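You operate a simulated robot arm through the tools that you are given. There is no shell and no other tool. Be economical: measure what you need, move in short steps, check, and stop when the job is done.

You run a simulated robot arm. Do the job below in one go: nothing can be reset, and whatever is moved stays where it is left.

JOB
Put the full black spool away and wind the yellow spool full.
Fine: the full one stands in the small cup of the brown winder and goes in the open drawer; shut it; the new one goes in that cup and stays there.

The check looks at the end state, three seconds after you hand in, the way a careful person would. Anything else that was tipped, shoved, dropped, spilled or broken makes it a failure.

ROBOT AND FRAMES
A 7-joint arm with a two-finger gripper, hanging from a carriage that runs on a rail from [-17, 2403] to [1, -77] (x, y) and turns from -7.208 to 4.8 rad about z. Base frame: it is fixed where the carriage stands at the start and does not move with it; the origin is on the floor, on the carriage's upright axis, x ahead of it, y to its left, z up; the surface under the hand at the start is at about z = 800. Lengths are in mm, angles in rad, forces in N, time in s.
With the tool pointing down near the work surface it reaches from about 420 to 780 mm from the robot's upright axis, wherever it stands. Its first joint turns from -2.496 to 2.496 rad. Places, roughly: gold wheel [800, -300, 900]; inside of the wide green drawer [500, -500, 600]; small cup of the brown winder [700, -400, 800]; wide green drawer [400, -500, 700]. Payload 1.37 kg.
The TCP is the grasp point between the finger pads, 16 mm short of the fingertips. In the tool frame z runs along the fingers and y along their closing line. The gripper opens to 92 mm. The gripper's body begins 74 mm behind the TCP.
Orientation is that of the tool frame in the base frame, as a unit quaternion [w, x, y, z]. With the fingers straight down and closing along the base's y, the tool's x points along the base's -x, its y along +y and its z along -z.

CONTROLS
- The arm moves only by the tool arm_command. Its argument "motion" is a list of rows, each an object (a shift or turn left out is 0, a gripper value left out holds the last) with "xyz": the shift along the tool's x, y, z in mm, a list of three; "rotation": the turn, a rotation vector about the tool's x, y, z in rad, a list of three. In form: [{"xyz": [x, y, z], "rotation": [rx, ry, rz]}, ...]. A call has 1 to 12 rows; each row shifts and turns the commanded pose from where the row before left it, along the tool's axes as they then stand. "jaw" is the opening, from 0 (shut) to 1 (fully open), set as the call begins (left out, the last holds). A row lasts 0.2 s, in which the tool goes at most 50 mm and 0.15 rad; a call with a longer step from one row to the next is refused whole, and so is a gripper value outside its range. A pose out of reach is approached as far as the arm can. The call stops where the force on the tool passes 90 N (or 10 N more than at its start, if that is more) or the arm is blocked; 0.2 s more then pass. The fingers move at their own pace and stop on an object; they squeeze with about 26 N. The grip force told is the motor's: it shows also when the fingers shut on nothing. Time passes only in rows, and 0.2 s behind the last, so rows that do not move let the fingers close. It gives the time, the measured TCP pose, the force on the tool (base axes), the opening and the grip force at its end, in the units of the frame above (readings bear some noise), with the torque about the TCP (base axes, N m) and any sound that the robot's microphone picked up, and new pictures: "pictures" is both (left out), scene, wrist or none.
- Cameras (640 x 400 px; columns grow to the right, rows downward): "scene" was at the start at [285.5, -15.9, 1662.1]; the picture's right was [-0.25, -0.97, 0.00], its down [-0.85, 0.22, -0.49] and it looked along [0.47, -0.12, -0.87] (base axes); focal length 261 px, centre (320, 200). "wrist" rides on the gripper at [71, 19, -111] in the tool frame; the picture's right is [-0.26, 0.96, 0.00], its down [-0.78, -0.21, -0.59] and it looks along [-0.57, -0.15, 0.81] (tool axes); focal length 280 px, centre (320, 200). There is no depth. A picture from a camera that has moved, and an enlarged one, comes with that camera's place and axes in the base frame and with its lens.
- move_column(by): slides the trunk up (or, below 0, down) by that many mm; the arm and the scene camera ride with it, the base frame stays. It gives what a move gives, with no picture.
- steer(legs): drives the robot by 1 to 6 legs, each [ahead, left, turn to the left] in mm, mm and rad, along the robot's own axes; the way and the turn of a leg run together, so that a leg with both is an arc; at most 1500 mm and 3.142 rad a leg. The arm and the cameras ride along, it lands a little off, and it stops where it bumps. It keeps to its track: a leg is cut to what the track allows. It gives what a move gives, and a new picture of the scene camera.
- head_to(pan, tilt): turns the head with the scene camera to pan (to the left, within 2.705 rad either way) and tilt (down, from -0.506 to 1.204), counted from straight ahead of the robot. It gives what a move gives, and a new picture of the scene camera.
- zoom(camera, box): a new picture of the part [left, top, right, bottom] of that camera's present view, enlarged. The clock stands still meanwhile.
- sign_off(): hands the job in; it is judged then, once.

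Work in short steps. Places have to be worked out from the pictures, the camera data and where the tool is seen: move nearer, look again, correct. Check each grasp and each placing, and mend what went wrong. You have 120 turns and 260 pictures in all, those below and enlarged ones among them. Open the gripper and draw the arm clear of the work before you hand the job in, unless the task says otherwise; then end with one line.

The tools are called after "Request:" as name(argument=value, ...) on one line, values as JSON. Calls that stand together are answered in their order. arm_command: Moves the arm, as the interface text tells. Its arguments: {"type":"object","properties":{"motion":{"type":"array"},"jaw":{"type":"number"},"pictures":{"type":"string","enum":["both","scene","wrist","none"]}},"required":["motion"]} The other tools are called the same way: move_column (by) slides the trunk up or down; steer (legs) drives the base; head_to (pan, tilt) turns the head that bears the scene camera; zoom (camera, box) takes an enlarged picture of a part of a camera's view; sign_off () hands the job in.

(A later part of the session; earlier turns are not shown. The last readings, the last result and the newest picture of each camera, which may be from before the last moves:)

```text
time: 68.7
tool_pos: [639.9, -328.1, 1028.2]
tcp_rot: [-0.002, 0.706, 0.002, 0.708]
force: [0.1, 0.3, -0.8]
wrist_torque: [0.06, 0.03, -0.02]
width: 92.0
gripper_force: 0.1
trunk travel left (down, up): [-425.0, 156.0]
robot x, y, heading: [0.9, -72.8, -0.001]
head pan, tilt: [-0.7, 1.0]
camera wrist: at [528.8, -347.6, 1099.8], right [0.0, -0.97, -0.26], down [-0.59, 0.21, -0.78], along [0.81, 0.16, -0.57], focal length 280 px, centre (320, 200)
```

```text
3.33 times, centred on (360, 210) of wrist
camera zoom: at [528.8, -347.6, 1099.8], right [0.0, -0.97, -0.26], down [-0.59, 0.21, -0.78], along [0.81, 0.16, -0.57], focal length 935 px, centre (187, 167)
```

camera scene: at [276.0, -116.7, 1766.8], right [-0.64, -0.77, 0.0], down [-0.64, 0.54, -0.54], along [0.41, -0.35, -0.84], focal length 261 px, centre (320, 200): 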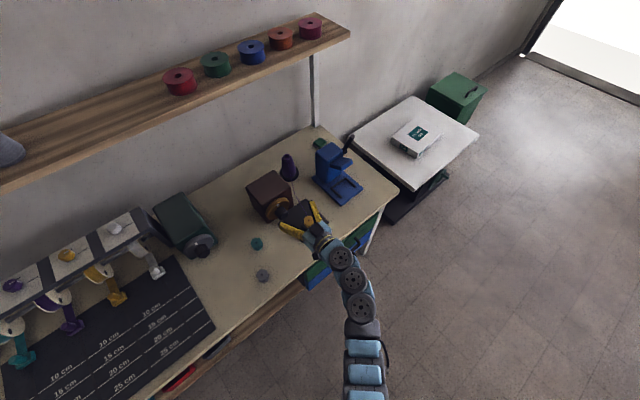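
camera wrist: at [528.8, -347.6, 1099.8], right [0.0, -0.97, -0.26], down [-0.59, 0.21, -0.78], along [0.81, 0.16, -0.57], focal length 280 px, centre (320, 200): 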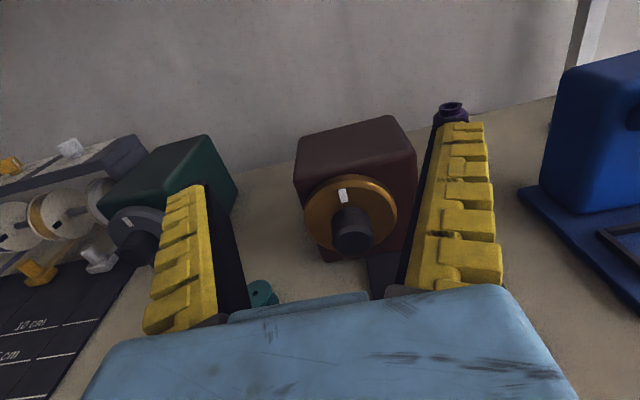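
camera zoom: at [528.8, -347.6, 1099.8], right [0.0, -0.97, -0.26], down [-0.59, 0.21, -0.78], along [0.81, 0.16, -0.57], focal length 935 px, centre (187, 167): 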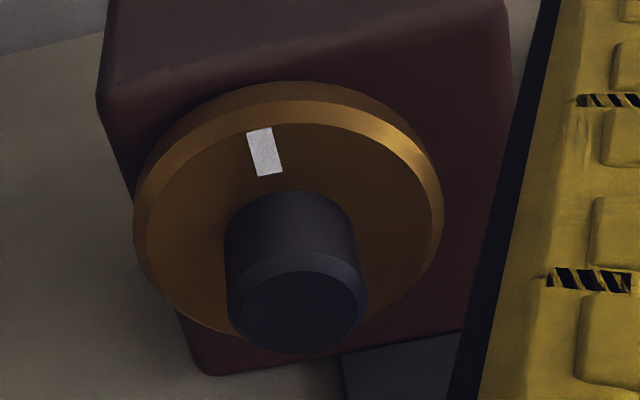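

Knob face ≈ x 738, axis ≈ (y -325, z 891), diameter ≈43 mm. I lower to that axis and look along it before advancing.

Request:
arm_command(motion=[{"xyz": [-46, -3, 0]}, {"xyz": [-46, 0, 0]}, {"xyz": [-45, 0, 0]}])

Request:
zoom(camera="wrist", box=[200, 50, 440, 250])

```text
time: 69.5
tool_pos: [641.1, -324.0, 893.0]
tcp_rot: [-0.002, 0.707, 0.002, 0.707]
force: [0.4, 0.9, 0.1]
wrist_torque: [0.02, -0.03, -0.13]
width: 92.0
gripper_force: 0.0
trunk travel left (down, up): [-425.0, 156.0]
robot x, y, heading: [0.9, -75.1, 0.003]
head pan, tilt: [-0.7, 1.0]
camera scene: at [276.0, -116.7, 1766.7], right [-0.64, -0.77, 0.0], down [-0.64, 0.54, -0.54], along [0.41, -0.35, -0.84], focal length 261 px, centre (320, 200)
camera wrist: at [529.8, -343.9, 963.2], right [0.01, -0.97, -0.26], down [-0.59, 0.21, -0.78], along [0.81, 0.16, -0.57], focal length 280 px, centre (320, 200)
```

scene: 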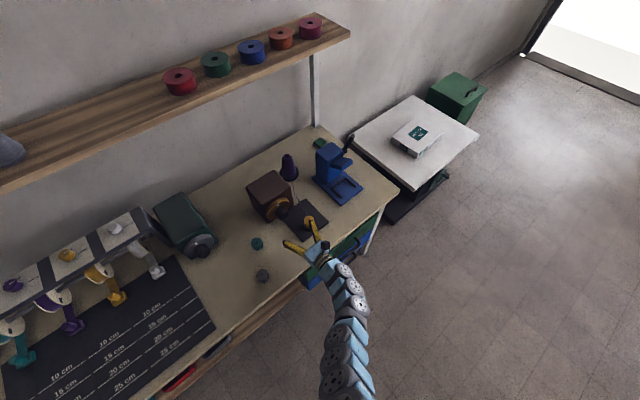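
wrist: 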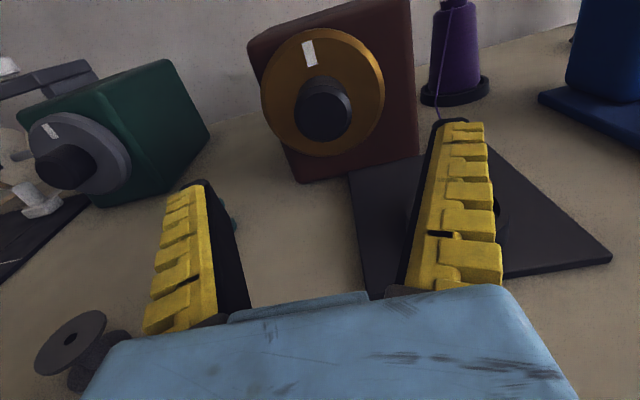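

```text
2.00 times, centred on (320, 150) of wrist
camera zoom: at [529.8, -343.9, 963.2], right [0.01, -0.97, -0.26], down [-0.59, 0.21, -0.78], along [0.81, 0.16, -0.57], focal length 561 px, centre (320, 300)
```

zoom: 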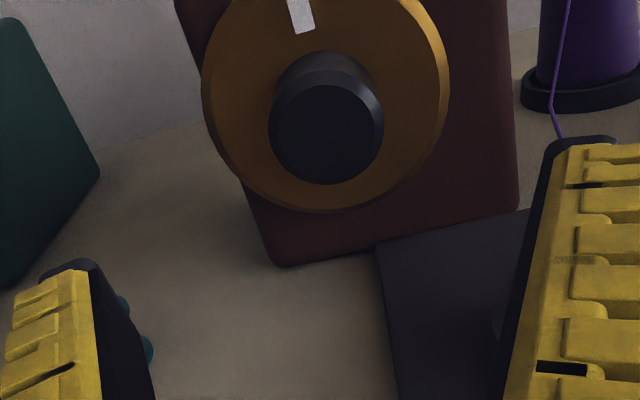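

Knob is aligned (≈3 mm to -y). Before grasping I test how much further the wrist rolls in this direction.

Request:
arm_command(motion=[{"xyz": [0, 2.5, 0]}, {"rotation": [0, 0, 0.15]}, {"rotation": [0, 0, 0.15]}, {"rotation": [0, 0, 0.15]}, {"rotation": [0, 0, 0.15]}, {"rotation": [0, 0, 0.15]}, {"rotation": [0, 0, 0.15]}, {"rotation": [0, 0, 0.15]}, {"rotation": [0, 0, 0.15]}, {"rotation": [0, 0, 0.15]}, {"rotation": [0, 0, 0.15]}, {"rotation": [0, 0, 0.0708]}], pictures="wrist")

```text
time: 72.1
tool_pos: [640.0, -329.2, 892.5]
tcp_rot: [0.502, -0.501, 0.498, -0.5]
force: [0.5, 0.4, -0.2]
wrist_torque: [0.01, 0.02, 0.01]
width: 91.9
gripper_force: 0.1
trunk travel left (down, up): [-425.0, 156.0]
robot x, y, heading: [0.9, -71.6, -0.001]
head pan, tilt: [-0.7, 1.0]
camera wrist: at [530.0, -399.0, 873.1], right [0.0, 0.26, -0.97], down [-0.59, 0.78, 0.21], along [0.81, 0.57, 0.15], focal length 280 px, centre (320, 200)
```

wrist: 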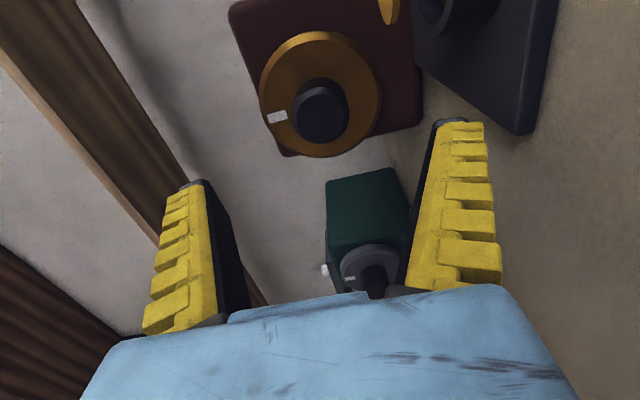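

The wrist rolls at least from π/2 to 3π/2, so 180° strokes are possible. I roll back to the lower end (camera on the +y side) for a clockwise first stroke.

Request:
arm_command(motion=[{"rotation": [0, 0, -0.15]}, {"rotation": [0, 0, -0.15]}, {"rotation": [0, 0, -0.15]}, {"rotation": [0, 0, -0.15]}, {"rotation": [0, 0, -0.15]}, {"rotation": [0, 0, -0.15]}, {"rotation": [0, 0, -0.15]}, {"rotation": [0, 0, -0.15]}, {"rotation": [0, 0, -0.15]}, {"rotation": [0, 0, -0.15]}, {"rotation": [0, 0, -0.15]}, {"rotation": [0, 0, -0.15]}], pictures="none")

Request:
arm_command(motion=[{"rotation": [0, 0, -0.15]}, {"rotation": [0, 0, -0.15]}, {"rotation": [0, 0, -0.15]}, {"rotation": [0, 0, -0.15]}, {"rotation": [0, 0, -0.15]}, {"rotation": [0, 0, -0.15]}, {"rotation": [0, 0, -0.15]}, {"rotation": [0, 0, -0.15]}, {"rotation": [0, 0, -0.1416]}], pictures="wrist")

Request:
zoom(camera="wrist", box=[220, 50, 420, 190])

```text
time: 74.7
tool_pos: [638.7, -328.1, 891.7]
tcp_rot: [0.081, 0.702, 0.083, 0.703]
force: [0.3, -0.1, 0.0]
wrist_torque: [0.02, 0.0, -0.05]
width: 91.6
gripper_force: 0.0
trunk travel left (down, up): [-425.0, 156.0]
robot x, y, heading: [1.1, -72.9, -0.003]
head pan, tilt: [-0.7, 1.0]
```

```text
time: 76.7
tool_pos: [640.9, -328.1, 890.8]
tcp_rot: [0.5, 0.498, 0.502, 0.5]
force: [0.3, 0.6, -0.1]
wrist_torque: [-0.03, 0.02, 0.01]
width: 92.2
gripper_force: 0.0
trunk travel left (down, up): [-425.0, 156.0]
robot x, y, heading: [2.4, -76.3, 0.002]
head pan, tilt: [-0.7, 1.0]
camera wrist: at [528.5, -256.9, 910.8], right [0.0, -0.26, 0.97], down [-0.59, -0.78, -0.21], along [0.81, -0.57, -0.15], focal length 280 px, centre (320, 200)
```

wrist: 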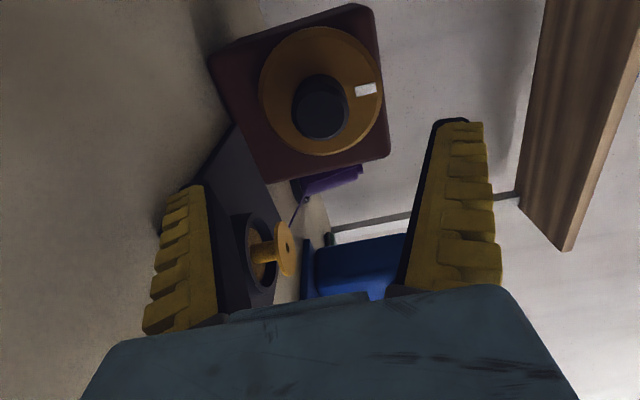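

```text
2.86 times, centred on (320, 120) of wrist
camera zoom: at [528.5, -256.9, 910.8], right [0.0, -0.26, 0.97], down [-0.59, -0.78, -0.21], along [0.81, -0.57, -0.15], focal length 801 px, centre (320, 429)
```

zoom: 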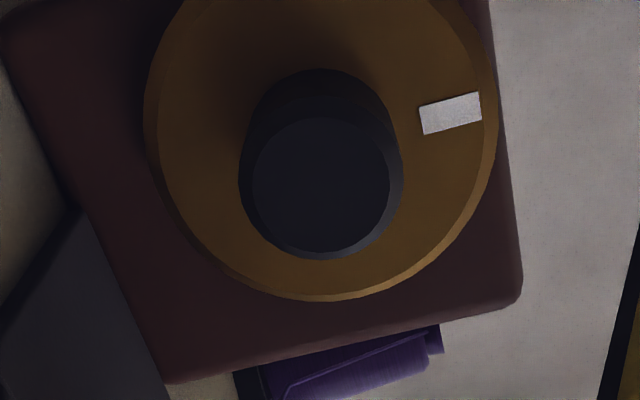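

Knob is dead centre. I advance 110 mm so the fingers straddle the knob.

Request:
arm_command(motion=[{"xyz": [0, 0, 30]}, {"xyz": [0, 0, 30]}, {"xyz": [0, 0, 30]}, {"xyz": [0, 0, 20]}])

```text
time: 77.6
tool_pos: [703.8, -358.5, 887.4]
tcp_rot: [0.509, 0.525, 0.47, 0.495]
force: [9.3, 34.9, -1.3]
wrist_torque: [2.14, -0.58, 0.03]
width: 91.5
gripper_force: 0.2
out of reach, approached as far as the arm can: row 4
trunk travel left (down, up): [-425.0, 156.0]
robot x, y, heading: [2.6, -69.9, 0.014]
head pan, tilt: [-0.7, 1.0]
stopped in row 4: the force on the tool passed its limit at 120 N (the readings are from after the stop); the commanded pose is now the measured one
camera scene: at [277.2, -110.1, 1766.9], right [-0.64, -0.77, -0.01], down [-0.65, 0.54, -0.54], along [0.42, -0.34, -0.84], focal length 261 px, centre (320, 200)
camera wrist: at [598.0, -280.5, 908.8], right [-0.03, -0.3, 0.95], down [-0.64, -0.73, -0.25], along [0.77, -0.62, -0.17], focal length 280 px, centre (320, 200)
```

scene: 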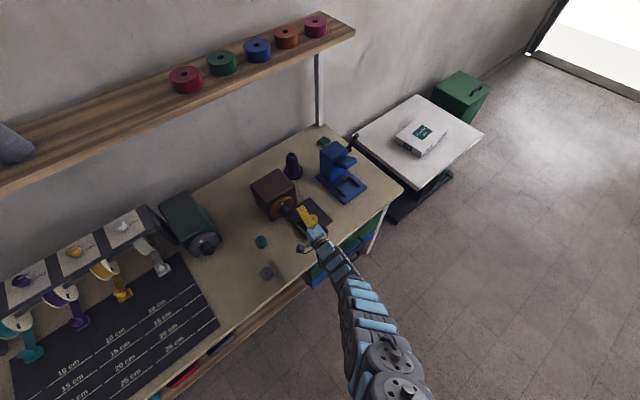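
wrist: 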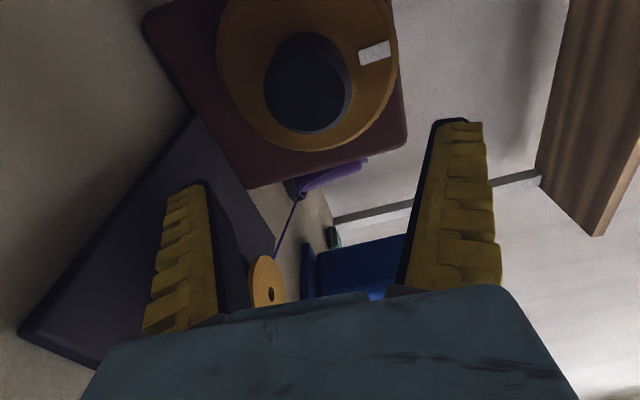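

The arm was deflected to -y and stopped; I back off at once to +y and -x, then check the spool.

Request:
arm_command(motion=[{"xyz": [15, 2, -5]}, {"xyz": [15, 2, -30]}, {"xyz": [0, 0, -30]}, {"xyz": [0, 0, -20]}])

Request:
zoom(camera="wrist", box=[180, 60, 440, 300])

```text
time: 78.6
tool_pos: [614.9, -343.6, 891.2]
tcp_rot: [0.515, 0.527, 0.47, 0.486]
force: [0.5, -0.7, 0.2]
wrist_torque: [-0.03, -0.01, -0.02]
width: 91.9
gripper_force: 0.0
trunk travel left (down, up): [-425.0, 156.0]
robot x, y, heading: [-1.5, -70.7, 0.006]
head pan, tilt: [-0.7, 1.0]
camera scene: at [276.1, -114.7, 1766.7], right [-0.64, -0.77, 0.0], down [-0.65, 0.54, -0.54], along [0.42, -0.35, -0.84], focal length 261 px, centre (320, 200)
camera wrist: at [510.2, -263.4, 913.2], right [-0.03, -0.29, 0.96], down [-0.65, -0.72, -0.24], along [0.76, -0.63, -0.17], focal length 280 px, centre (320, 200)
```

scene: 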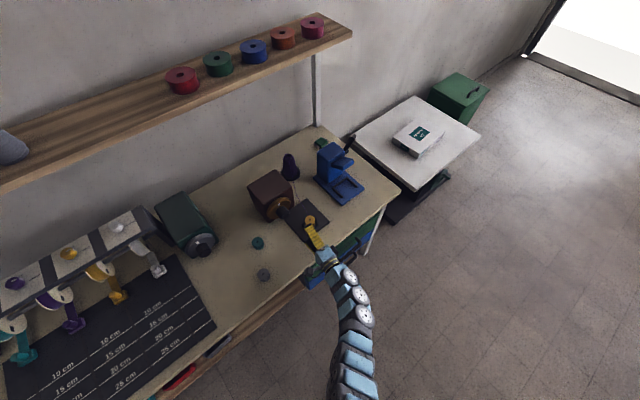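
wrist: 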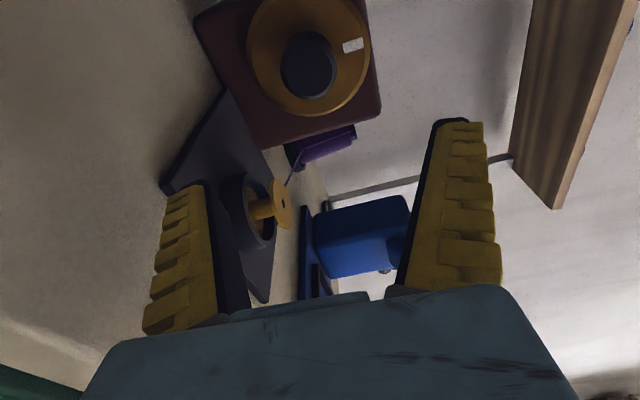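

```text
1.67 times, centred on (310, 180) of wrist
camera zoom: at [510.2, -263.4, 913.2], right [-0.03, -0.29, 0.96], down [-0.65, -0.72, -0.24], along [0.76, -0.63, -0.17], focal length 467 px, centre (337, 233)
```

zoom: 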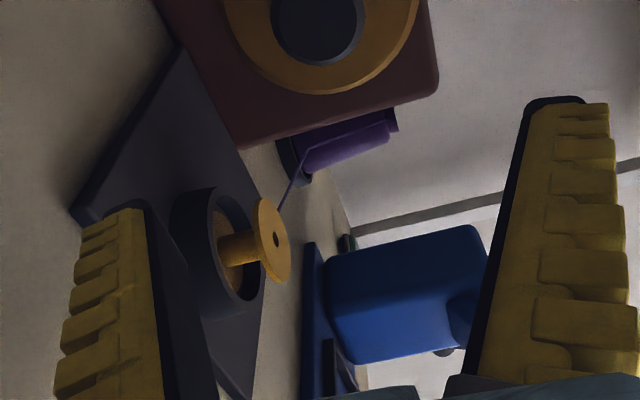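

The spool and thread are fine. The wrist ran out of extension with the trunk so high; I straighten, raise the hand 100 mm, then drop the trunk 100 mm.

Request:
arm_command(motion=[{"rotation": [0.004, 0.086, -0.028]}, {"xyz": [5, 34, 3]}, {"xyz": [5, 33, 4]}, {"xyz": [5.6, 33, 3]}], pictures="none")

Request:
move_column(by=-100)

Request:
arm_command(motion=[{}], pictures="wrist")

```text
time: 79.6
tool_pos: [626.2, -325.6, 993.1]
tcp_rot: [0.5, 0.499, 0.499, 0.501]
force: [0.4, -0.6, -0.5]
wrist_torque: [0.03, 0.0, 0.03]
width: 91.9
gripper_force: 0.0
trunk travel left (down, up): [-425.0, 156.0]
robot x, y, heading: [-3.0, -67.3, 0.0]
head pan, tilt: [-0.7, 1.0]
```

```text
time: 80.9
tool_pos: [625.7, -324.2, 892.8]
tcp_rot: [0.501, 0.498, 0.5, 0.501]
force: [-0.4, 0.7, 0.5]
wrist_torque: [-0.01, 0.0, 0.02]
width: 91.9
gripper_force: 0.0
trunk travel left (down, up): [-325.0, 256.0]
robot x, y, heading: [1.1, -71.2, 0.002]
head pan, tilt: [-0.7, 1.0]
```

```text
time: 81.3
tool_pos: [626.1, -324.0, 893.9]
tcp_rot: [0.501, 0.499, 0.499, 0.501]
force: [-0.3, 0.1, -0.3]
wrist_torque: [0.0, -0.03, 0.0]
width: 92.2
gripper_force: 0.1
trunk travel left (down, up): [-325.0, 256.0]
robot x, y, heading: [1.3, -73.0, 0.002]
head pan, tilt: [-0.7, 1.0]
camera wrist: at [514.8, -253.0, 912.3], right [0.0, -0.26, 0.97], down [-0.59, -0.78, -0.21], along [0.81, -0.57, -0.15], focal length 280 px, centre (320, 200)
```

wrist: 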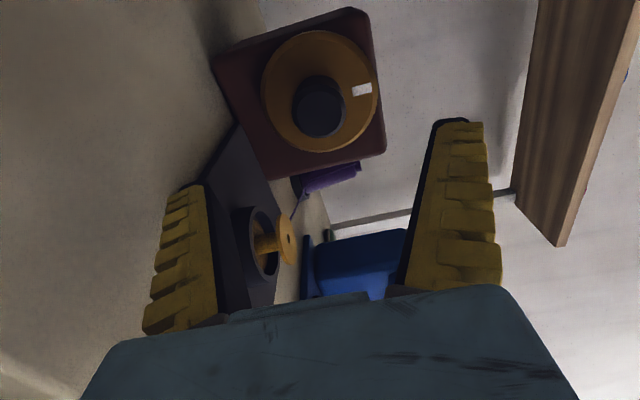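

Still well aligned. I advance in two steps, checking along the way.

Request:
arm_command(motion=[{"xyz": [-3, -2, 30]}, {"xyz": [0, 0, 30]}, {"xyz": [0, 0, 10]}], pictures="none")

Request:
arm_command(motion=[{"xyz": [0, 0, 20]}, {"xyz": [0, 0, 20]}, {"xyz": [0, 0, 14]}])

```text
time: 82.1
tool_pos: [698.1, -328.0, 891.3]
tcp_rot: [0.5, 0.498, 0.5, 0.501]
force: [0.7, -0.8, -0.3]
wrist_torque: [-0.01, -0.01, 0.01]
width: 92.1
gripper_force: 0.0
trunk travel left (down, up): [-325.0, 256.0]
robot x, y, heading: [-1.5, -70.9, 0.008]
head pan, tilt: [-0.7, 1.0]
```

```text
time: 82.9
tool_pos: [750.2, -328.4, 891.3]
tcp_rot: [0.501, 0.499, 0.499, 0.501]
force: [-1.1, -0.3, 0.3]
wrist_torque: [0.0, 0.01, 0.0]
width: 91.9
gripper_force: 0.0
trunk travel left (down, up): [-325.0, 256.0]
robot x, y, heading: [4.6, -70.2, 0.005]
head pan, tilt: [-0.7, 1.0]
camera scene: at [276.2, -114.7, 1666.7], right [-0.64, -0.77, 0.0], down [-0.65, 0.54, -0.54], along [0.42, -0.35, -0.84], focal length 261 px, centre (320, 200)
camera wrist: at [639.4, -256.1, 909.8], right [0.0, -0.26, 0.97], down [-0.59, -0.78, -0.21], along [0.81, -0.57, -0.15], focal length 280 px, centre (320, 200)
```

scene: 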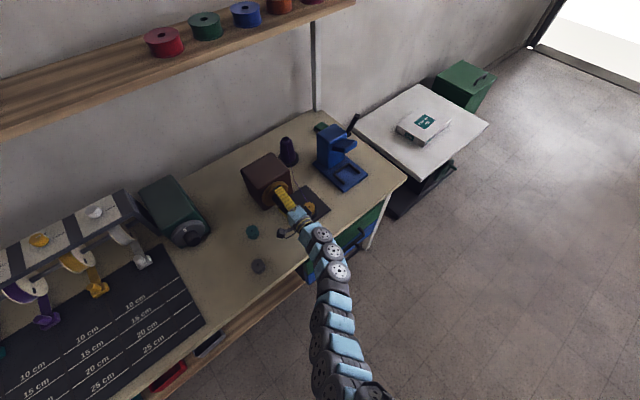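
wrist: 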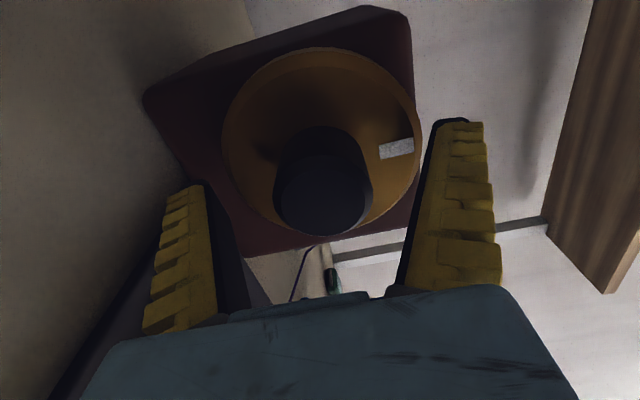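

The fingers straddle the knob. I go 7 mm deeper and close.

Request:
arm_command(motion=[{"xyz": [0, 0, 7]}, {}], pictures="none")

Request:
arm_command(motion=[{}, {}, {}], jaw=0, pictures="wrist")

```text
time: 83.5
tool_pos: [758.5, -326.5, 890.5]
tcp_rot: [0.501, 0.499, 0.499, 0.501]
force: [0.6, -0.1, -0.8]
wrist_torque: [-0.04, 0.06, 0.04]
width: 91.9
gripper_force: 0.0
trunk travel left (down, up): [-325.0, 256.0]
robot x, y, heading: [2.8, -71.4, 0.009]
head pan, tilt: [-0.7, 1.0]
```

```text
time: 84.3
tool_pos: [753.0, -326.1, 891.1]
tcp_rot: [0.501, 0.499, 0.499, 0.501]
force: [-45.6, 7.1, 41.3]
wrist_torque: [0.07, -0.51, -0.02]
width: 39.8
gripper_force: 27.9
trunk travel left (down, up): [-325.0, 256.0]
robot x, y, heading: [1.5, -69.1, 0.009]
head pan, tilt: [-0.7, 1.0]
camera wrist: at [642.1, -256.0, 910.2], right [0.0, -0.26, 0.97], down [-0.59, -0.78, -0.21], along [0.81, -0.57, -0.15], focal length 280 px, centre (320, 200)
```

wrist: 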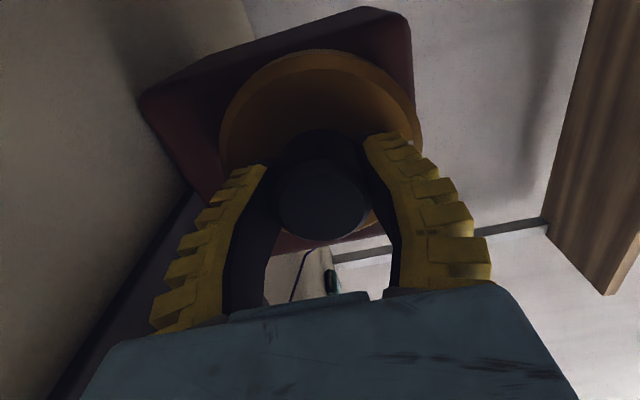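

Gripped (39.8 mm), but pressing the wheel (-46 N) and a bit low. I ease back 5 mm and up 3 mm, then turn clockwise in a first short run.

Request:
arm_command(motion=[{"xyz": [0, 2, -3]}, {"xyz": [0, 1, -2]}], pictures="none")

Request:
arm_command(motion=[{"rotation": [0, 0, 0.12]}, {"rotation": [0, 0, 0.12]}, {"rotation": [0, 0, 0.12]}, {"rotation": [0, 0, 0.12]}, {"rotation": [0, 0, 0.12]}], pictures="wrist")

```text
time: 84.9
tool_pos: [752.5, -327.3, 892.5]
tcp_rot: [0.5, 0.499, 0.501, 0.5]
force: [-1.2, -3.9, 4.1]
wrist_torque: [0.19, -0.09, 0.17]
width: 37.5
gripper_force: 27.5
trunk travel left (down, up): [-325.0, 256.0]
robot x, y, heading: [1.0, -70.5, 0.01]
head pan, tilt: [-0.7, 1.0]
```

```text
time: 86.1
tool_pos: [750.7, -327.0, 891.5]
tcp_rot: [0.328, 0.625, 0.331, 0.626]
force: [14.4, -4.8, -32.9]
wrist_torque: [-0.06, 0.0, -0.28]
width: 35.6
gripper_force: 27.9
trunk travel left (down, up): [-325.0, 256.0]
robot x, y, heading: [-2.6, -73.2, 0.008]
head pan, tilt: [-0.7, 1.0]
camera wrist: at [640.1, -278.5, 948.6], right [0.0, -0.76, 0.65], down [-0.59, -0.52, -0.62], along [0.81, -0.38, -0.45], focal length 280 px, centre (320, 200)
```

wrist: 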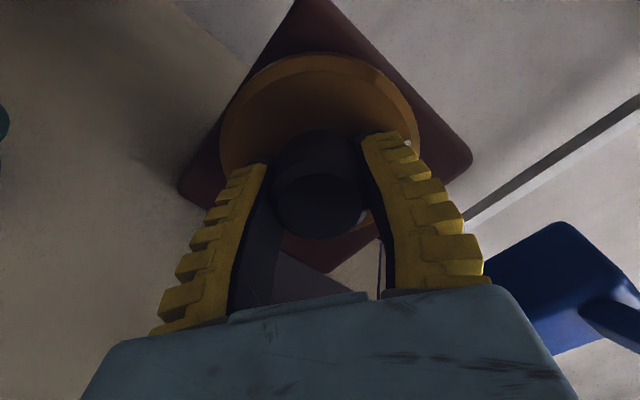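

The wheel is turning with the hand. I continue the stroke.

Request:
arm_command(motion=[{"rotation": [0, 0, 0.15], "xyz": [0, 0, -1]}, {"rotation": [0, 0, 0.15]}, {"rotation": [0, 0, 0.15]}, {"rotation": [0, 0, 0.15]}, {"rotation": [0, 0, 0.15]}, {"rotation": [0, 0, 0.15]}, {"rotation": [0, 0, 0.15]}, {"rotation": [0, 0, 0.15]}, {"rotation": [0, 0, 0.15]}, {"rotation": [0, 0, 0.15]}], pictures="wrist")

Request:
arm_command(motion=[{"rotation": [0, 0, 0.15]}, {"rotation": [0, 0, 0.15]}, {"rotation": [0, 0, 0.15]}, {"rotation": [0, 0, 0.15]}, {"rotation": [0, 0, 0.15]}, {"rotation": [0, 0, 0.15]}, {"rotation": [0, 0, 0.14]}])

```text
time: 88.3
tool_pos: [748.5, -327.8, 893.6]
tcp_rot: [-0.186, 0.682, -0.186, 0.683]
force: [5.7, -1.6, -13.1]
wrist_torque: [-0.08, 0.44, 0.12]
width: 36.9
gripper_force: 28.0
trunk travel left (down, up): [-325.0, 256.0]
robot x, y, heading: [-0.0, -72.3, 0.006]
head pan, tilt: [-0.7, 1.0]
camera wrist: at [639.1, -379.4, 945.4], right [0.0, -0.7, -0.71], down [-0.59, 0.58, -0.57], along [0.81, 0.42, -0.41], focal length 280 px, centre (320, 200)
```

wrist: 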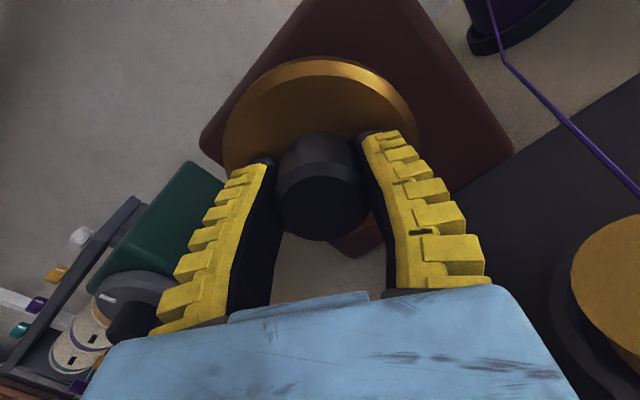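

```text
time: 89.9
tool_pos: [750.0, -327.8, 892.6]
tcp_rot: [-0.5, 0.501, -0.5, 0.499]
force: [11.9, -5.2, -33.5]
wrist_torque: [-0.03, -0.17, 0.0]
width: 35.8
gripper_force: 27.8
trunk travel left (down, up): [-325.0, 256.0]
robot x, y, heading: [2.1, -75.1, 0.006]
head pan, tilt: [-0.7, 1.0]
camera scene: at [275.7, -114.5, 1666.3], right [-0.64, -0.77, 0.0], down [-0.65, 0.54, -0.54], along [0.42, -0.34, -0.84], focal length 261 px, centre (320, 200)
camera wrist: at [638.8, -397.2, 873.4], right [0.0, 0.26, -0.97], down [-0.59, 0.78, 0.21], along [0.81, 0.57, 0.15], focal length 280 px, centre (320, 200)
```

scene: 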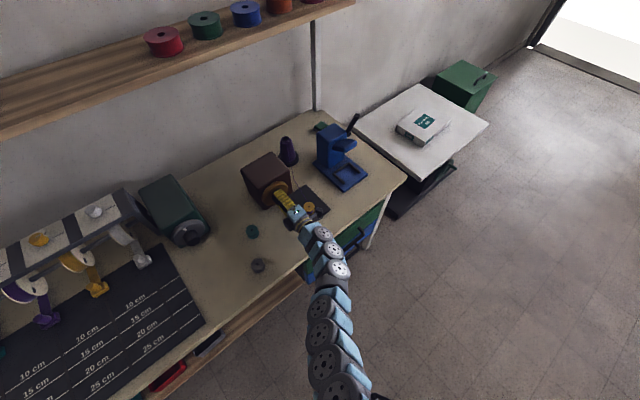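
wrist: 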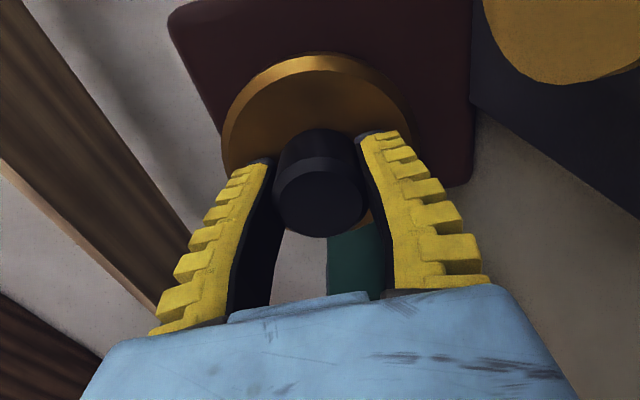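

First half-turn done. I release, roll back with open jaws, and withdraw to see the effect on spool and mark.

Request:
arm_command(motion=[{}, {}, {"rotation": [0, 0, -0.15]}, {"rotation": [0, 0, -0.15]}, {"rotation": [0, 0, -0.15]}, {"rotation": [0, 0, -0.15]}, {"rotation": [0, 0, -0.15]}, {"rotation": [0, 0, -0.15]}, {"rotation": [0, 0, -0.15]}, {"rotation": [0, 0, -0.15]}, {"rotation": [0, 0, -0.15]}, {"rotation": [0, 0, -0.15]}], jaw=1, pictures="none")

Request:
arm_command(motion=[{"rotation": [0, 0, -0.15]}, {"rotation": [0, 0, -0.15]}, {"rotation": [0, 0, -0.15]}, {"rotation": [0, 0, -0.15]}, {"rotation": [0, 0, -0.15]}, {"rotation": [0, 0, -0.15]}, {"rotation": [0, 0, -0.15]}, {"rotation": [0, 0, -0.15]}, {"rotation": [0, 0, -0.15]}, {"rotation": [0, 0, -0.15]}, {"rotation": [0, 0, -0.1416]}], pictures="none")

Request:
arm_command(motion=[{"xyz": [0, 0, -30]}, {"xyz": [0, 0, -40]}, {"xyz": [0, 0, -40]}], pictures="wrist")

Request:
zoom(camera="wrist", box=[200, 20, 440, 300])

```text
time: 92.5
tool_pos: [750.4, -327.2, 893.9]
tcp_rot: [-0.025, 0.706, -0.023, 0.708]
force: [-0.3, 0.1, -0.4]
wrist_torque: [-0.01, 0.03, -0.03]
width: 92.1
gripper_force: 0.1
trunk travel left (down, up): [-325.0, 256.0]
robot x, y, heading: [-0.7, -72.9, 0.007]
head pan, tilt: [-0.7, 1.0]
```

```text
time: 94.9
tool_pos: [749.9, -328.5, 894.1]
tcp_rot: [0.502, 0.498, 0.5, 0.501]
force: [0.9, -0.7, 0.2]
wrist_torque: [0.02, -0.01, -0.01]
width: 91.8
gripper_force: 0.0
trunk travel left (down, up): [-325.0, 256.0]
robot x, y, heading: [3.2, -70.4, 0.007]
head pan, tilt: [-0.7, 1.0]
```

```text
time: 95.7
tool_pos: [639.1, -327.3, 894.3]
tcp_rot: [0.501, 0.498, 0.5, 0.501]
force: [0.8, -0.4, -0.6]
wrist_torque: [0.0, 0.01, -0.01]
width: 92.1
gripper_force: 0.1
trunk travel left (down, up): [-325.0, 256.0]
robot x, y, heading: [-2.2, -70.2, 0.008]
head pan, tilt: [-0.7, 1.0]
camera wrist: at [528.2, -255.4, 912.9], right [0.0, -0.26, 0.97], down [-0.59, -0.78, -0.21], along [0.81, -0.57, -0.15], focal length 280 px, centre (320, 200)
```

wrist: 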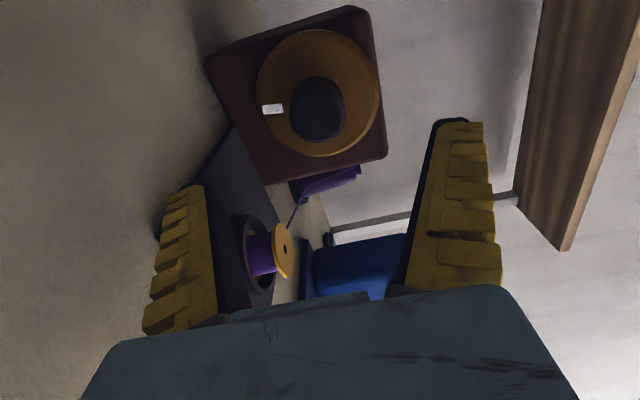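

```text
1.43 times, centred on (320, 160) of wrist
camera zoom: at [528.2, -255.4, 912.9], right [0.0, -0.26, 0.97], down [-0.59, -0.78, -0.21], along [0.81, -0.57, -0.15], focal length 401 px, centre (320, 257)
```

zoom: 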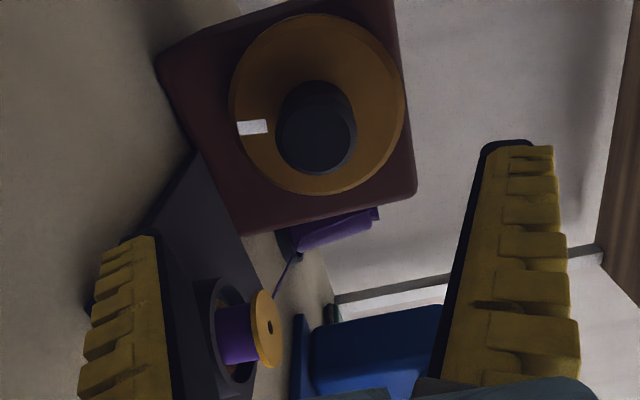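

Winding works clockwise: purple thread is on the core. I zoom to measure how full it is.

Request:
zoom(camera="wrist", box=[220, 200, 310, 290])

```text
4.44 times, centred on (265, 245) of wrist
camera zoom: at [528.2, -255.4, 912.9], right [0.0, -0.26, 0.97], down [-0.59, -0.78, -0.21], along [0.81, -0.57, -0.15], focal length 1246 px, centre (564, 0)
```

zoom: 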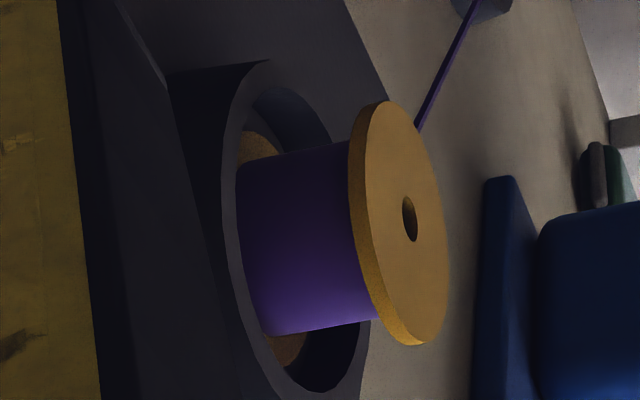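

About 3/4 of the flange diameter after half a turn. I go back in and do a second stroke.

Request:
arm_command(motion=[{"xyz": [0, -1, 30]}, {"xyz": [0, 0, 35]}, {"xyz": [0, 0, 30]}, {"xyz": [0, 0, 15]}, {}], pictures="none")

Request:
arm_command(motion=[{}, {}, {}], jaw=0, pictures="wrist")

```text
time: 96.9
tool_pos: [751.0, -328.8, 893.1]
tcp_rot: [0.501, 0.498, 0.5, 0.501]
force: [0.4, 0.4, 0.1]
wrist_torque: [-0.01, 0.02, -0.02]
width: 91.8
gripper_force: 0.0
trunk travel left (down, up): [-325.0, 256.0]
robot x, y, heading: [-0.5, -75.9, 0.006]
head pan, tilt: [-0.7, 1.0]
```

```text
time: 97.7
tool_pos: [748.3, -327.8, 891.4]
tcp_rot: [0.501, 0.499, 0.5, 0.501]
force: [-0.7, 2.7, -6.8]
wrist_torque: [-0.01, 0.01, 0.3]
width: 35.9
gripper_force: 28.0
trunk travel left (down, up): [-325.0, 256.0]
robot x, y, heading: [-2.8, -74.9, 0.006]
head pan, tilt: [-0.7, 1.0]
camera wrist: at [638.5, -255.8, 911.5], right [0.0, -0.26, 0.97], down [-0.59, -0.78, -0.21], along [0.81, -0.57, -0.15], focal length 280 px, centre (320, 200)
```

wrist: 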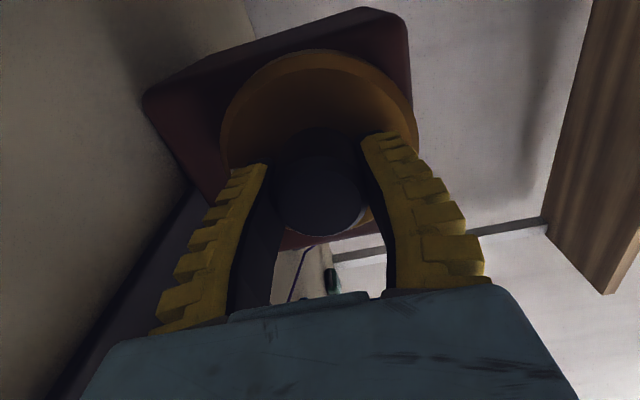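

Good grip. I turn 1.2 rad, listening for any sound.

Request:
arm_command(motion=[{"rotation": [0, 0, 0.15]}, {"rotation": [0, 0, 0.15]}, {"rotation": [0, 0, 0.15]}, {"rotation": [0, 0, 0.15]}, {"rotation": [0, 0, 0.15]}, {"rotation": [0, 0, 0.15]}, {"rotation": [0, 0, 0.15]}, {"rotation": [0, 0, 0.15]}], pictures="wrist")

Request:
zoom(camera="scene", box=[270, 180, 350, 240])

```text
time: 99.5
tool_pos: [748.4, -327.0, 892.3]
tcp_rot: [0.128, 0.694, 0.131, 0.696]
force: [-6.6, 1.6, -6.5]
wrist_torque: [-0.01, 0.23, -0.08]
width: 35.3
gripper_force: 27.9
trunk travel left (down, up): [-325.0, 256.0]
robot x, y, heading: [-1.2, -73.3, 0.011]
head pan, tilt: [-0.7, 1.0]
camera wrist: at [638.4, -318.6, 965.1], right [0.0, -0.99, 0.1], down [-0.59, -0.09, -0.8], along [0.81, -0.06, -0.58], focal length 280 px, centre (320, 200)
```

wrist: 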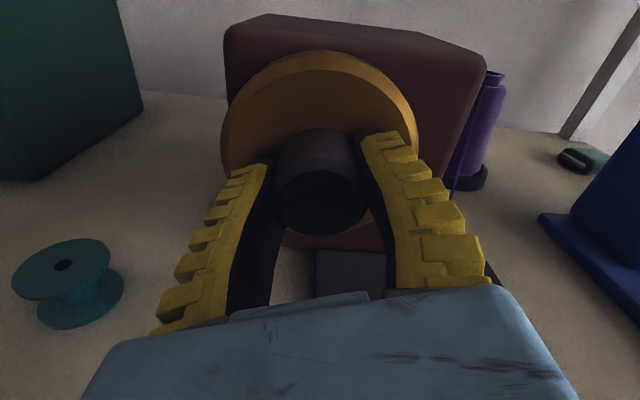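

```text
6.67 times, centred on (310, 210) of scene
camera zoom: at [275.3, -114.4, 1666.4], right [-0.64, -0.77, 0.0], down [-0.65, 0.54, -0.54], along [0.41, -0.34, -0.84], focal length 1740 px, centre (387, 133)
```

zoom: 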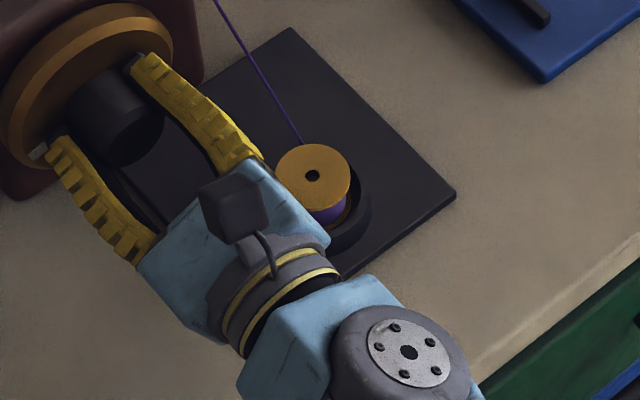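

The scene zoom shows the winding under the flange. I zoom tighter to gauge it.

Request:
zoom(camera="scene", box=[298, 196, 322, 212])

```text
16.00 times, centred on (310, 204) of scene
camera zoom: at [275.3, -114.4, 1666.4], right [-0.64, -0.77, 0.0], down [-0.65, 0.54, -0.54], along [0.41, -0.34, -0.84], focal length 4175 px, centre (480, 136)
```

zoom: 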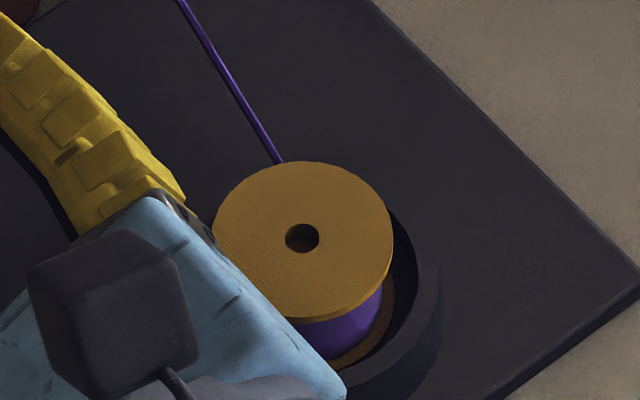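

Winding is at ~0.85 of the flange radius, not yet full. I turn another 0.6 rad and look again.

Request:
arm_command(motion=[{"rotation": [0, 0, 0.15]}, {"rotation": [0, 0, 0.15]}, {"rotation": [0, 0, 0.15]}, {"rotation": [0, 0, 0.15]}], pictures="none")

Request:
zoom(camera="scene", box=[298, 196, 322, 212])

```text
time: 100.5
tool_pos: [750.5, -326.6, 891.7]
tcp_rot: [-0.082, 0.702, -0.08, 0.703]
force: [-0.8, -0.5, -12.0]
wrist_torque: [-0.05, 0.29, 0.04]
width: 35.1
gripper_force: 28.3
trunk travel left (down, up): [-325.0, 256.0]
robot x, y, heading: [0.1, -73.0, 0.007]
head pan, tilt: [-0.7, 1.0]
```

```text
16.00 times, centred on (310, 204) of scene
camera zoom: at [275.6, -114.4, 1666.3], right [-0.64, -0.77, 0.0], down [-0.65, 0.54, -0.54], along [0.41, -0.34, -0.84], focal length 4175 px, centre (480, 136)
```

zoom: 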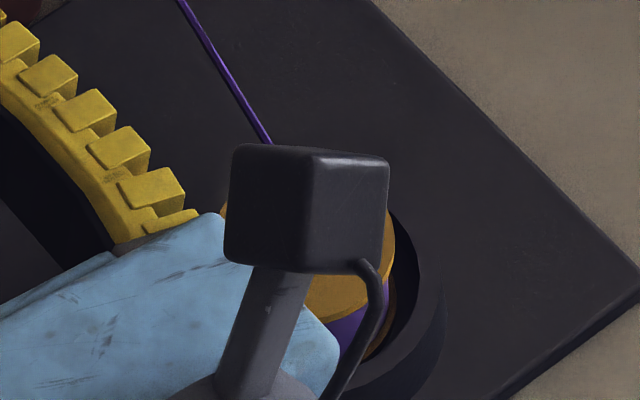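

The camera box blocks the view. I turn 0.6 rad more and look again.

Request:
arm_command(motion=[{"rotation": [0, 0, 0.15]}, {"rotation": [0, 0, 0.15]}, {"rotation": [0, 0, 0.15]}, {"rotation": [0, 0, 0.15]}], pictures="wrist")

Request:
zoom(camera="scene", box=[298, 196, 322, 212])

```text
time: 101.5
tool_pos: [748.7, -327.7, 892.3]
tcp_rot: [-0.286, 0.647, -0.283, 0.648]
force: [-0.3, 0.2, -12.5]
wrist_torque: [-0.06, 0.18, -0.08]
width: 35.2
gripper_force: 28.0
trunk travel left (down, up): [-325.0, 256.0]
robot x, y, heading: [-2.2, -68.5, 0.005]
head pan, tilt: [-0.7, 1.0]
camera wrist: at [638.6, -391.4, 926.0], right [0.0, -0.46, -0.89], down [-0.59, 0.72, -0.37], along [0.81, 0.52, -0.27], focal length 280 px, centre (320, 200)
```

wrist: 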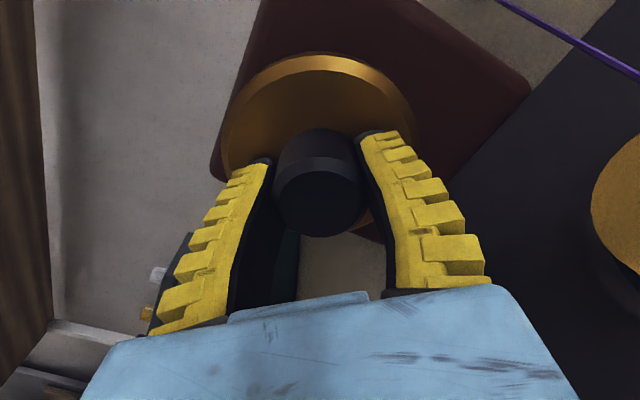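

```text
16.00 times, centred on (310, 204) of scene
camera zoom: at [275.5, -114.5, 1666.4], right [-0.64, -0.77, 0.0], down [-0.65, 0.54, -0.54], along [0.41, -0.34, -0.84], focal length 4175 px, centre (480, 136)
```

zoom: 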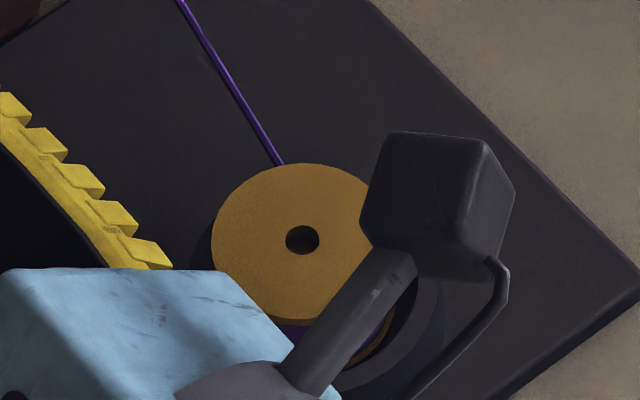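

Unclear still. I release and withdraw to look without obstruction.

Request:
arm_command(motion=[{}, {}, {"xyz": [0, 0, -30]}, {"xyz": [0, 0, -40]}, {"xyz": [0, 0, -40]}], jaw=1, pictures="none")

Request:
arm_command(motion=[{"rotation": [0, 0, -0.15]}, {"rotation": [0, 0, -0.15]}, {"rotation": [0, 0, -0.15]}, {"rotation": [0, 0, -0.15]}, {"rotation": [0, 0, -0.15]}, {"rotation": [0, 0, -0.15]}, {"rotation": [0, 0, -0.15]}, {"rotation": [0, 0, -0.15]}], pictures="none")

Request:
arm_command(motion=[{"rotation": [0, 0, -0.15]}, {"rotation": [0, 0, -0.15]}, {"rotation": [0, 0, -0.15]}, {"rotation": [0, 0, -0.15]}, {"rotation": [0, 0, -0.15]}, {"rotation": [0, 0, -0.15]}, {"rotation": [0, 0, -0.15]}, {"rotation": [0, 0, -0.15]}], pictures="wrist")

Request:
zoom(camera="wrist", box=[220, 200, 310, 290])

Request:
zoom(camera="scene", box=[298, 196, 322, 212])

```text
time: 102.7
tool_pos: [638.6, -327.8, 892.9]
tcp_rot: [-0.285, 0.647, -0.282, 0.648]
force: [-0.6, 0.9, 0.0]
wrist_torque: [-0.01, 0.01, 0.04]
width: 91.8
gripper_force: 0.1
trunk travel left (down, up): [-325.0, 256.0]
robot x, y, heading: [1.5, -72.1, 0.006]
head pan, tilt: [-0.7, 1.0]
```

```text
time: 104.5
tool_pos: [640.6, -328.5, 892.0]
tcp_rot: [0.132, 0.693, 0.132, 0.696]
force: [0.4, -0.7, -1.0]
wrist_torque: [-0.01, -0.01, 0.0]
width: 91.7
gripper_force: 0.0
trunk travel left (down, up): [-325.0, 256.0]
robot x, y, heading: [-0.8, -71.8, 0.012]
head pan, tilt: [-0.7, 1.0]
```

```text
time: 106.3
tool_pos: [640.7, -327.6, 892.5]
tcp_rot: [0.501, 0.497, 0.5, 0.501]
force: [-0.5, -0.7, -0.6]
wrist_torque: [-0.01, 0.02, -0.03]
width: 91.8
gripper_force: 0.1
trunk travel left (down, up): [-325.0, 256.0]
robot x, y, heading: [-0.8, -70.8, 0.007]
head pan, tilt: [-0.7, 1.0]
camera wrist: at [529.9, -256.5, 911.8], right [0.0, -0.26, 0.97], down [-0.59, -0.78, -0.21], along [0.81, -0.57, -0.15], focal length 280 px, centre (320, 200)
```

wrist: 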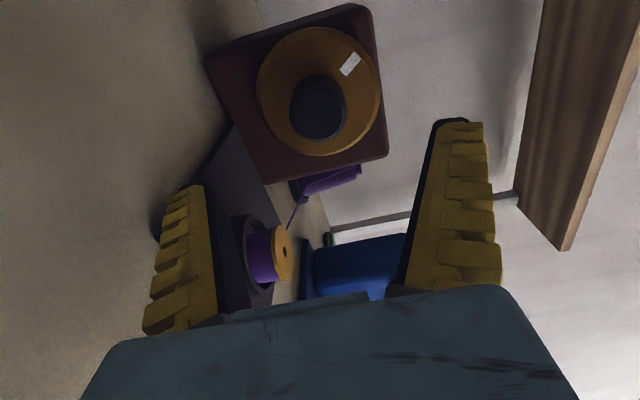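

```text
4.44 times, centred on (265, 245) of wrist
camera zoom: at [529.9, -256.5, 911.8], right [0.0, -0.26, 0.97], down [-0.59, -0.78, -0.21], along [0.81, -0.57, -0.15], focal length 1246 px, centre (564, 0)
```

zoom: 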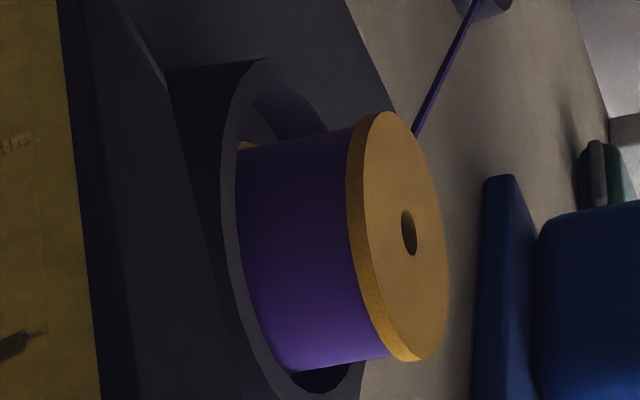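

```text
16.00 times, centred on (310, 204) of scene
camera zoom: at [276.2, -114.7, 1666.7], right [-0.64, -0.77, 0.0], down [-0.65, 0.54, -0.54], along [0.42, -0.35, -0.84], focal length 4175 px, centre (480, 136)
```

zoom: 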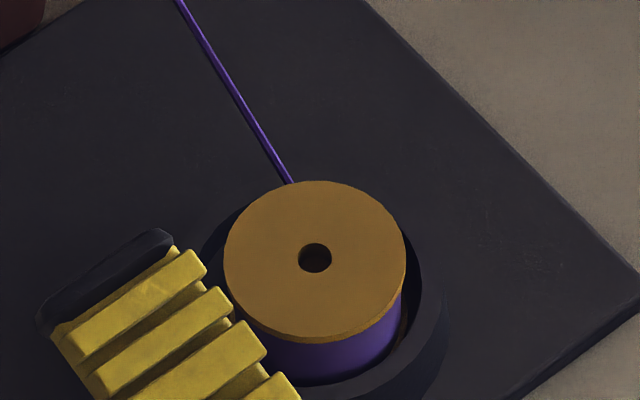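

About 0.93 of the flange — nearly but perhaps not quite full (black was ≈0.95). I regrip and turn about 0.75 rad more to complete one full turn.

Request:
arm_command(motion=[{"xyz": [0, 0, 30]}, {"xyz": [0, 0, 35]}, {"xyz": [0, 0, 30]}, {"xyz": [0, 0, 15]}, {}], pictures="none")

Request:
arm_command(motion=[{}, {}, {}], jaw=0, pictures="none")

Request:
arm_command(motion=[{"rotation": [0, 0, 0.15]}, {"rotation": [0, 0, 0.15]}, {"rotation": [0, 0, 0.15]}, {"rotation": [0, 0, 0.15]}, {"rotation": [0, 0, 0.15]}, {}], pictures="wrist")

Request:
zoom(camera="scene", box=[298, 196, 322, 212])

```text
time: 107.5
tool_pos: [752.2, -327.5, 892.5]
tcp_rot: [0.501, 0.498, 0.5, 0.501]
force: [0.5, -0.8, -0.8]
wrist_torque: [-0.02, 0.03, -0.02]
width: 91.7
gripper_force: 0.0
trunk travel left (down, up): [-325.0, 256.0]
robot x, y, heading: [2.3, -71.8, 0.007]
head pan, tilt: [-0.7, 1.0]
```

```text
time: 108.3
tool_pos: [750.8, -327.2, 891.3]
tcp_rot: [0.501, 0.499, 0.5, 0.501]
force: [-1.9, 1.0, -1.6]
wrist_torque: [0.04, 0.04, 0.0]
width: 37.2
gripper_force: 27.9
trunk travel left (down, up): [-325.0, 256.0]
robot x, y, heading: [-0.1, -73.4, 0.008]
head pan, tilt: [-0.7, 1.0]
```

```text
time: 109.7
tool_pos: [750.8, -326.7, 892.4]
tcp_rot: [0.281, 0.648, 0.283, 0.649]
force: [12.6, -3.1, -20.9]
wrist_torque: [0.04, 0.06, -0.16]
width: 35.2
gripper_force: 27.7
trunk travel left (down, up): [-325.0, 256.0]
robot x, y, heading: [-0.8, -75.7, 0.007]
head pan, tilt: [-0.7, 1.0]
camera wrist: at [639.6, -287.3, 954.8], right [0.0, -0.85, 0.53], down [-0.59, -0.43, -0.69], along [0.81, -0.31, -0.5], focal length 280 px, centre (320, 200)
```

wrist: 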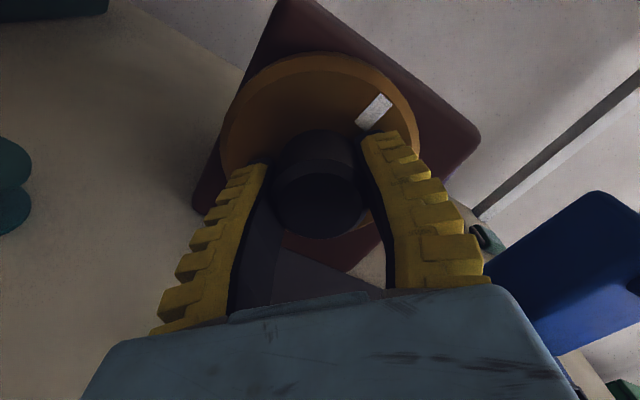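

```text
16.00 times, centred on (310, 204) of scene
camera zoom: at [276.2, -114.6, 1666.5], right [-0.64, -0.77, 0.0], down [-0.65, 0.54, -0.54], along [0.42, -0.34, -0.84], focal length 4175 px, centre (480, 136)
```

zoom: 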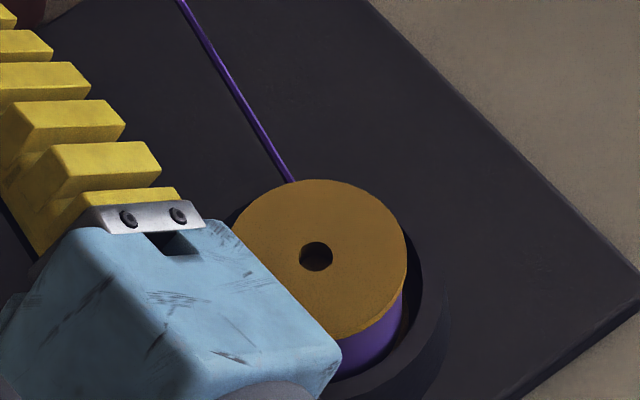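

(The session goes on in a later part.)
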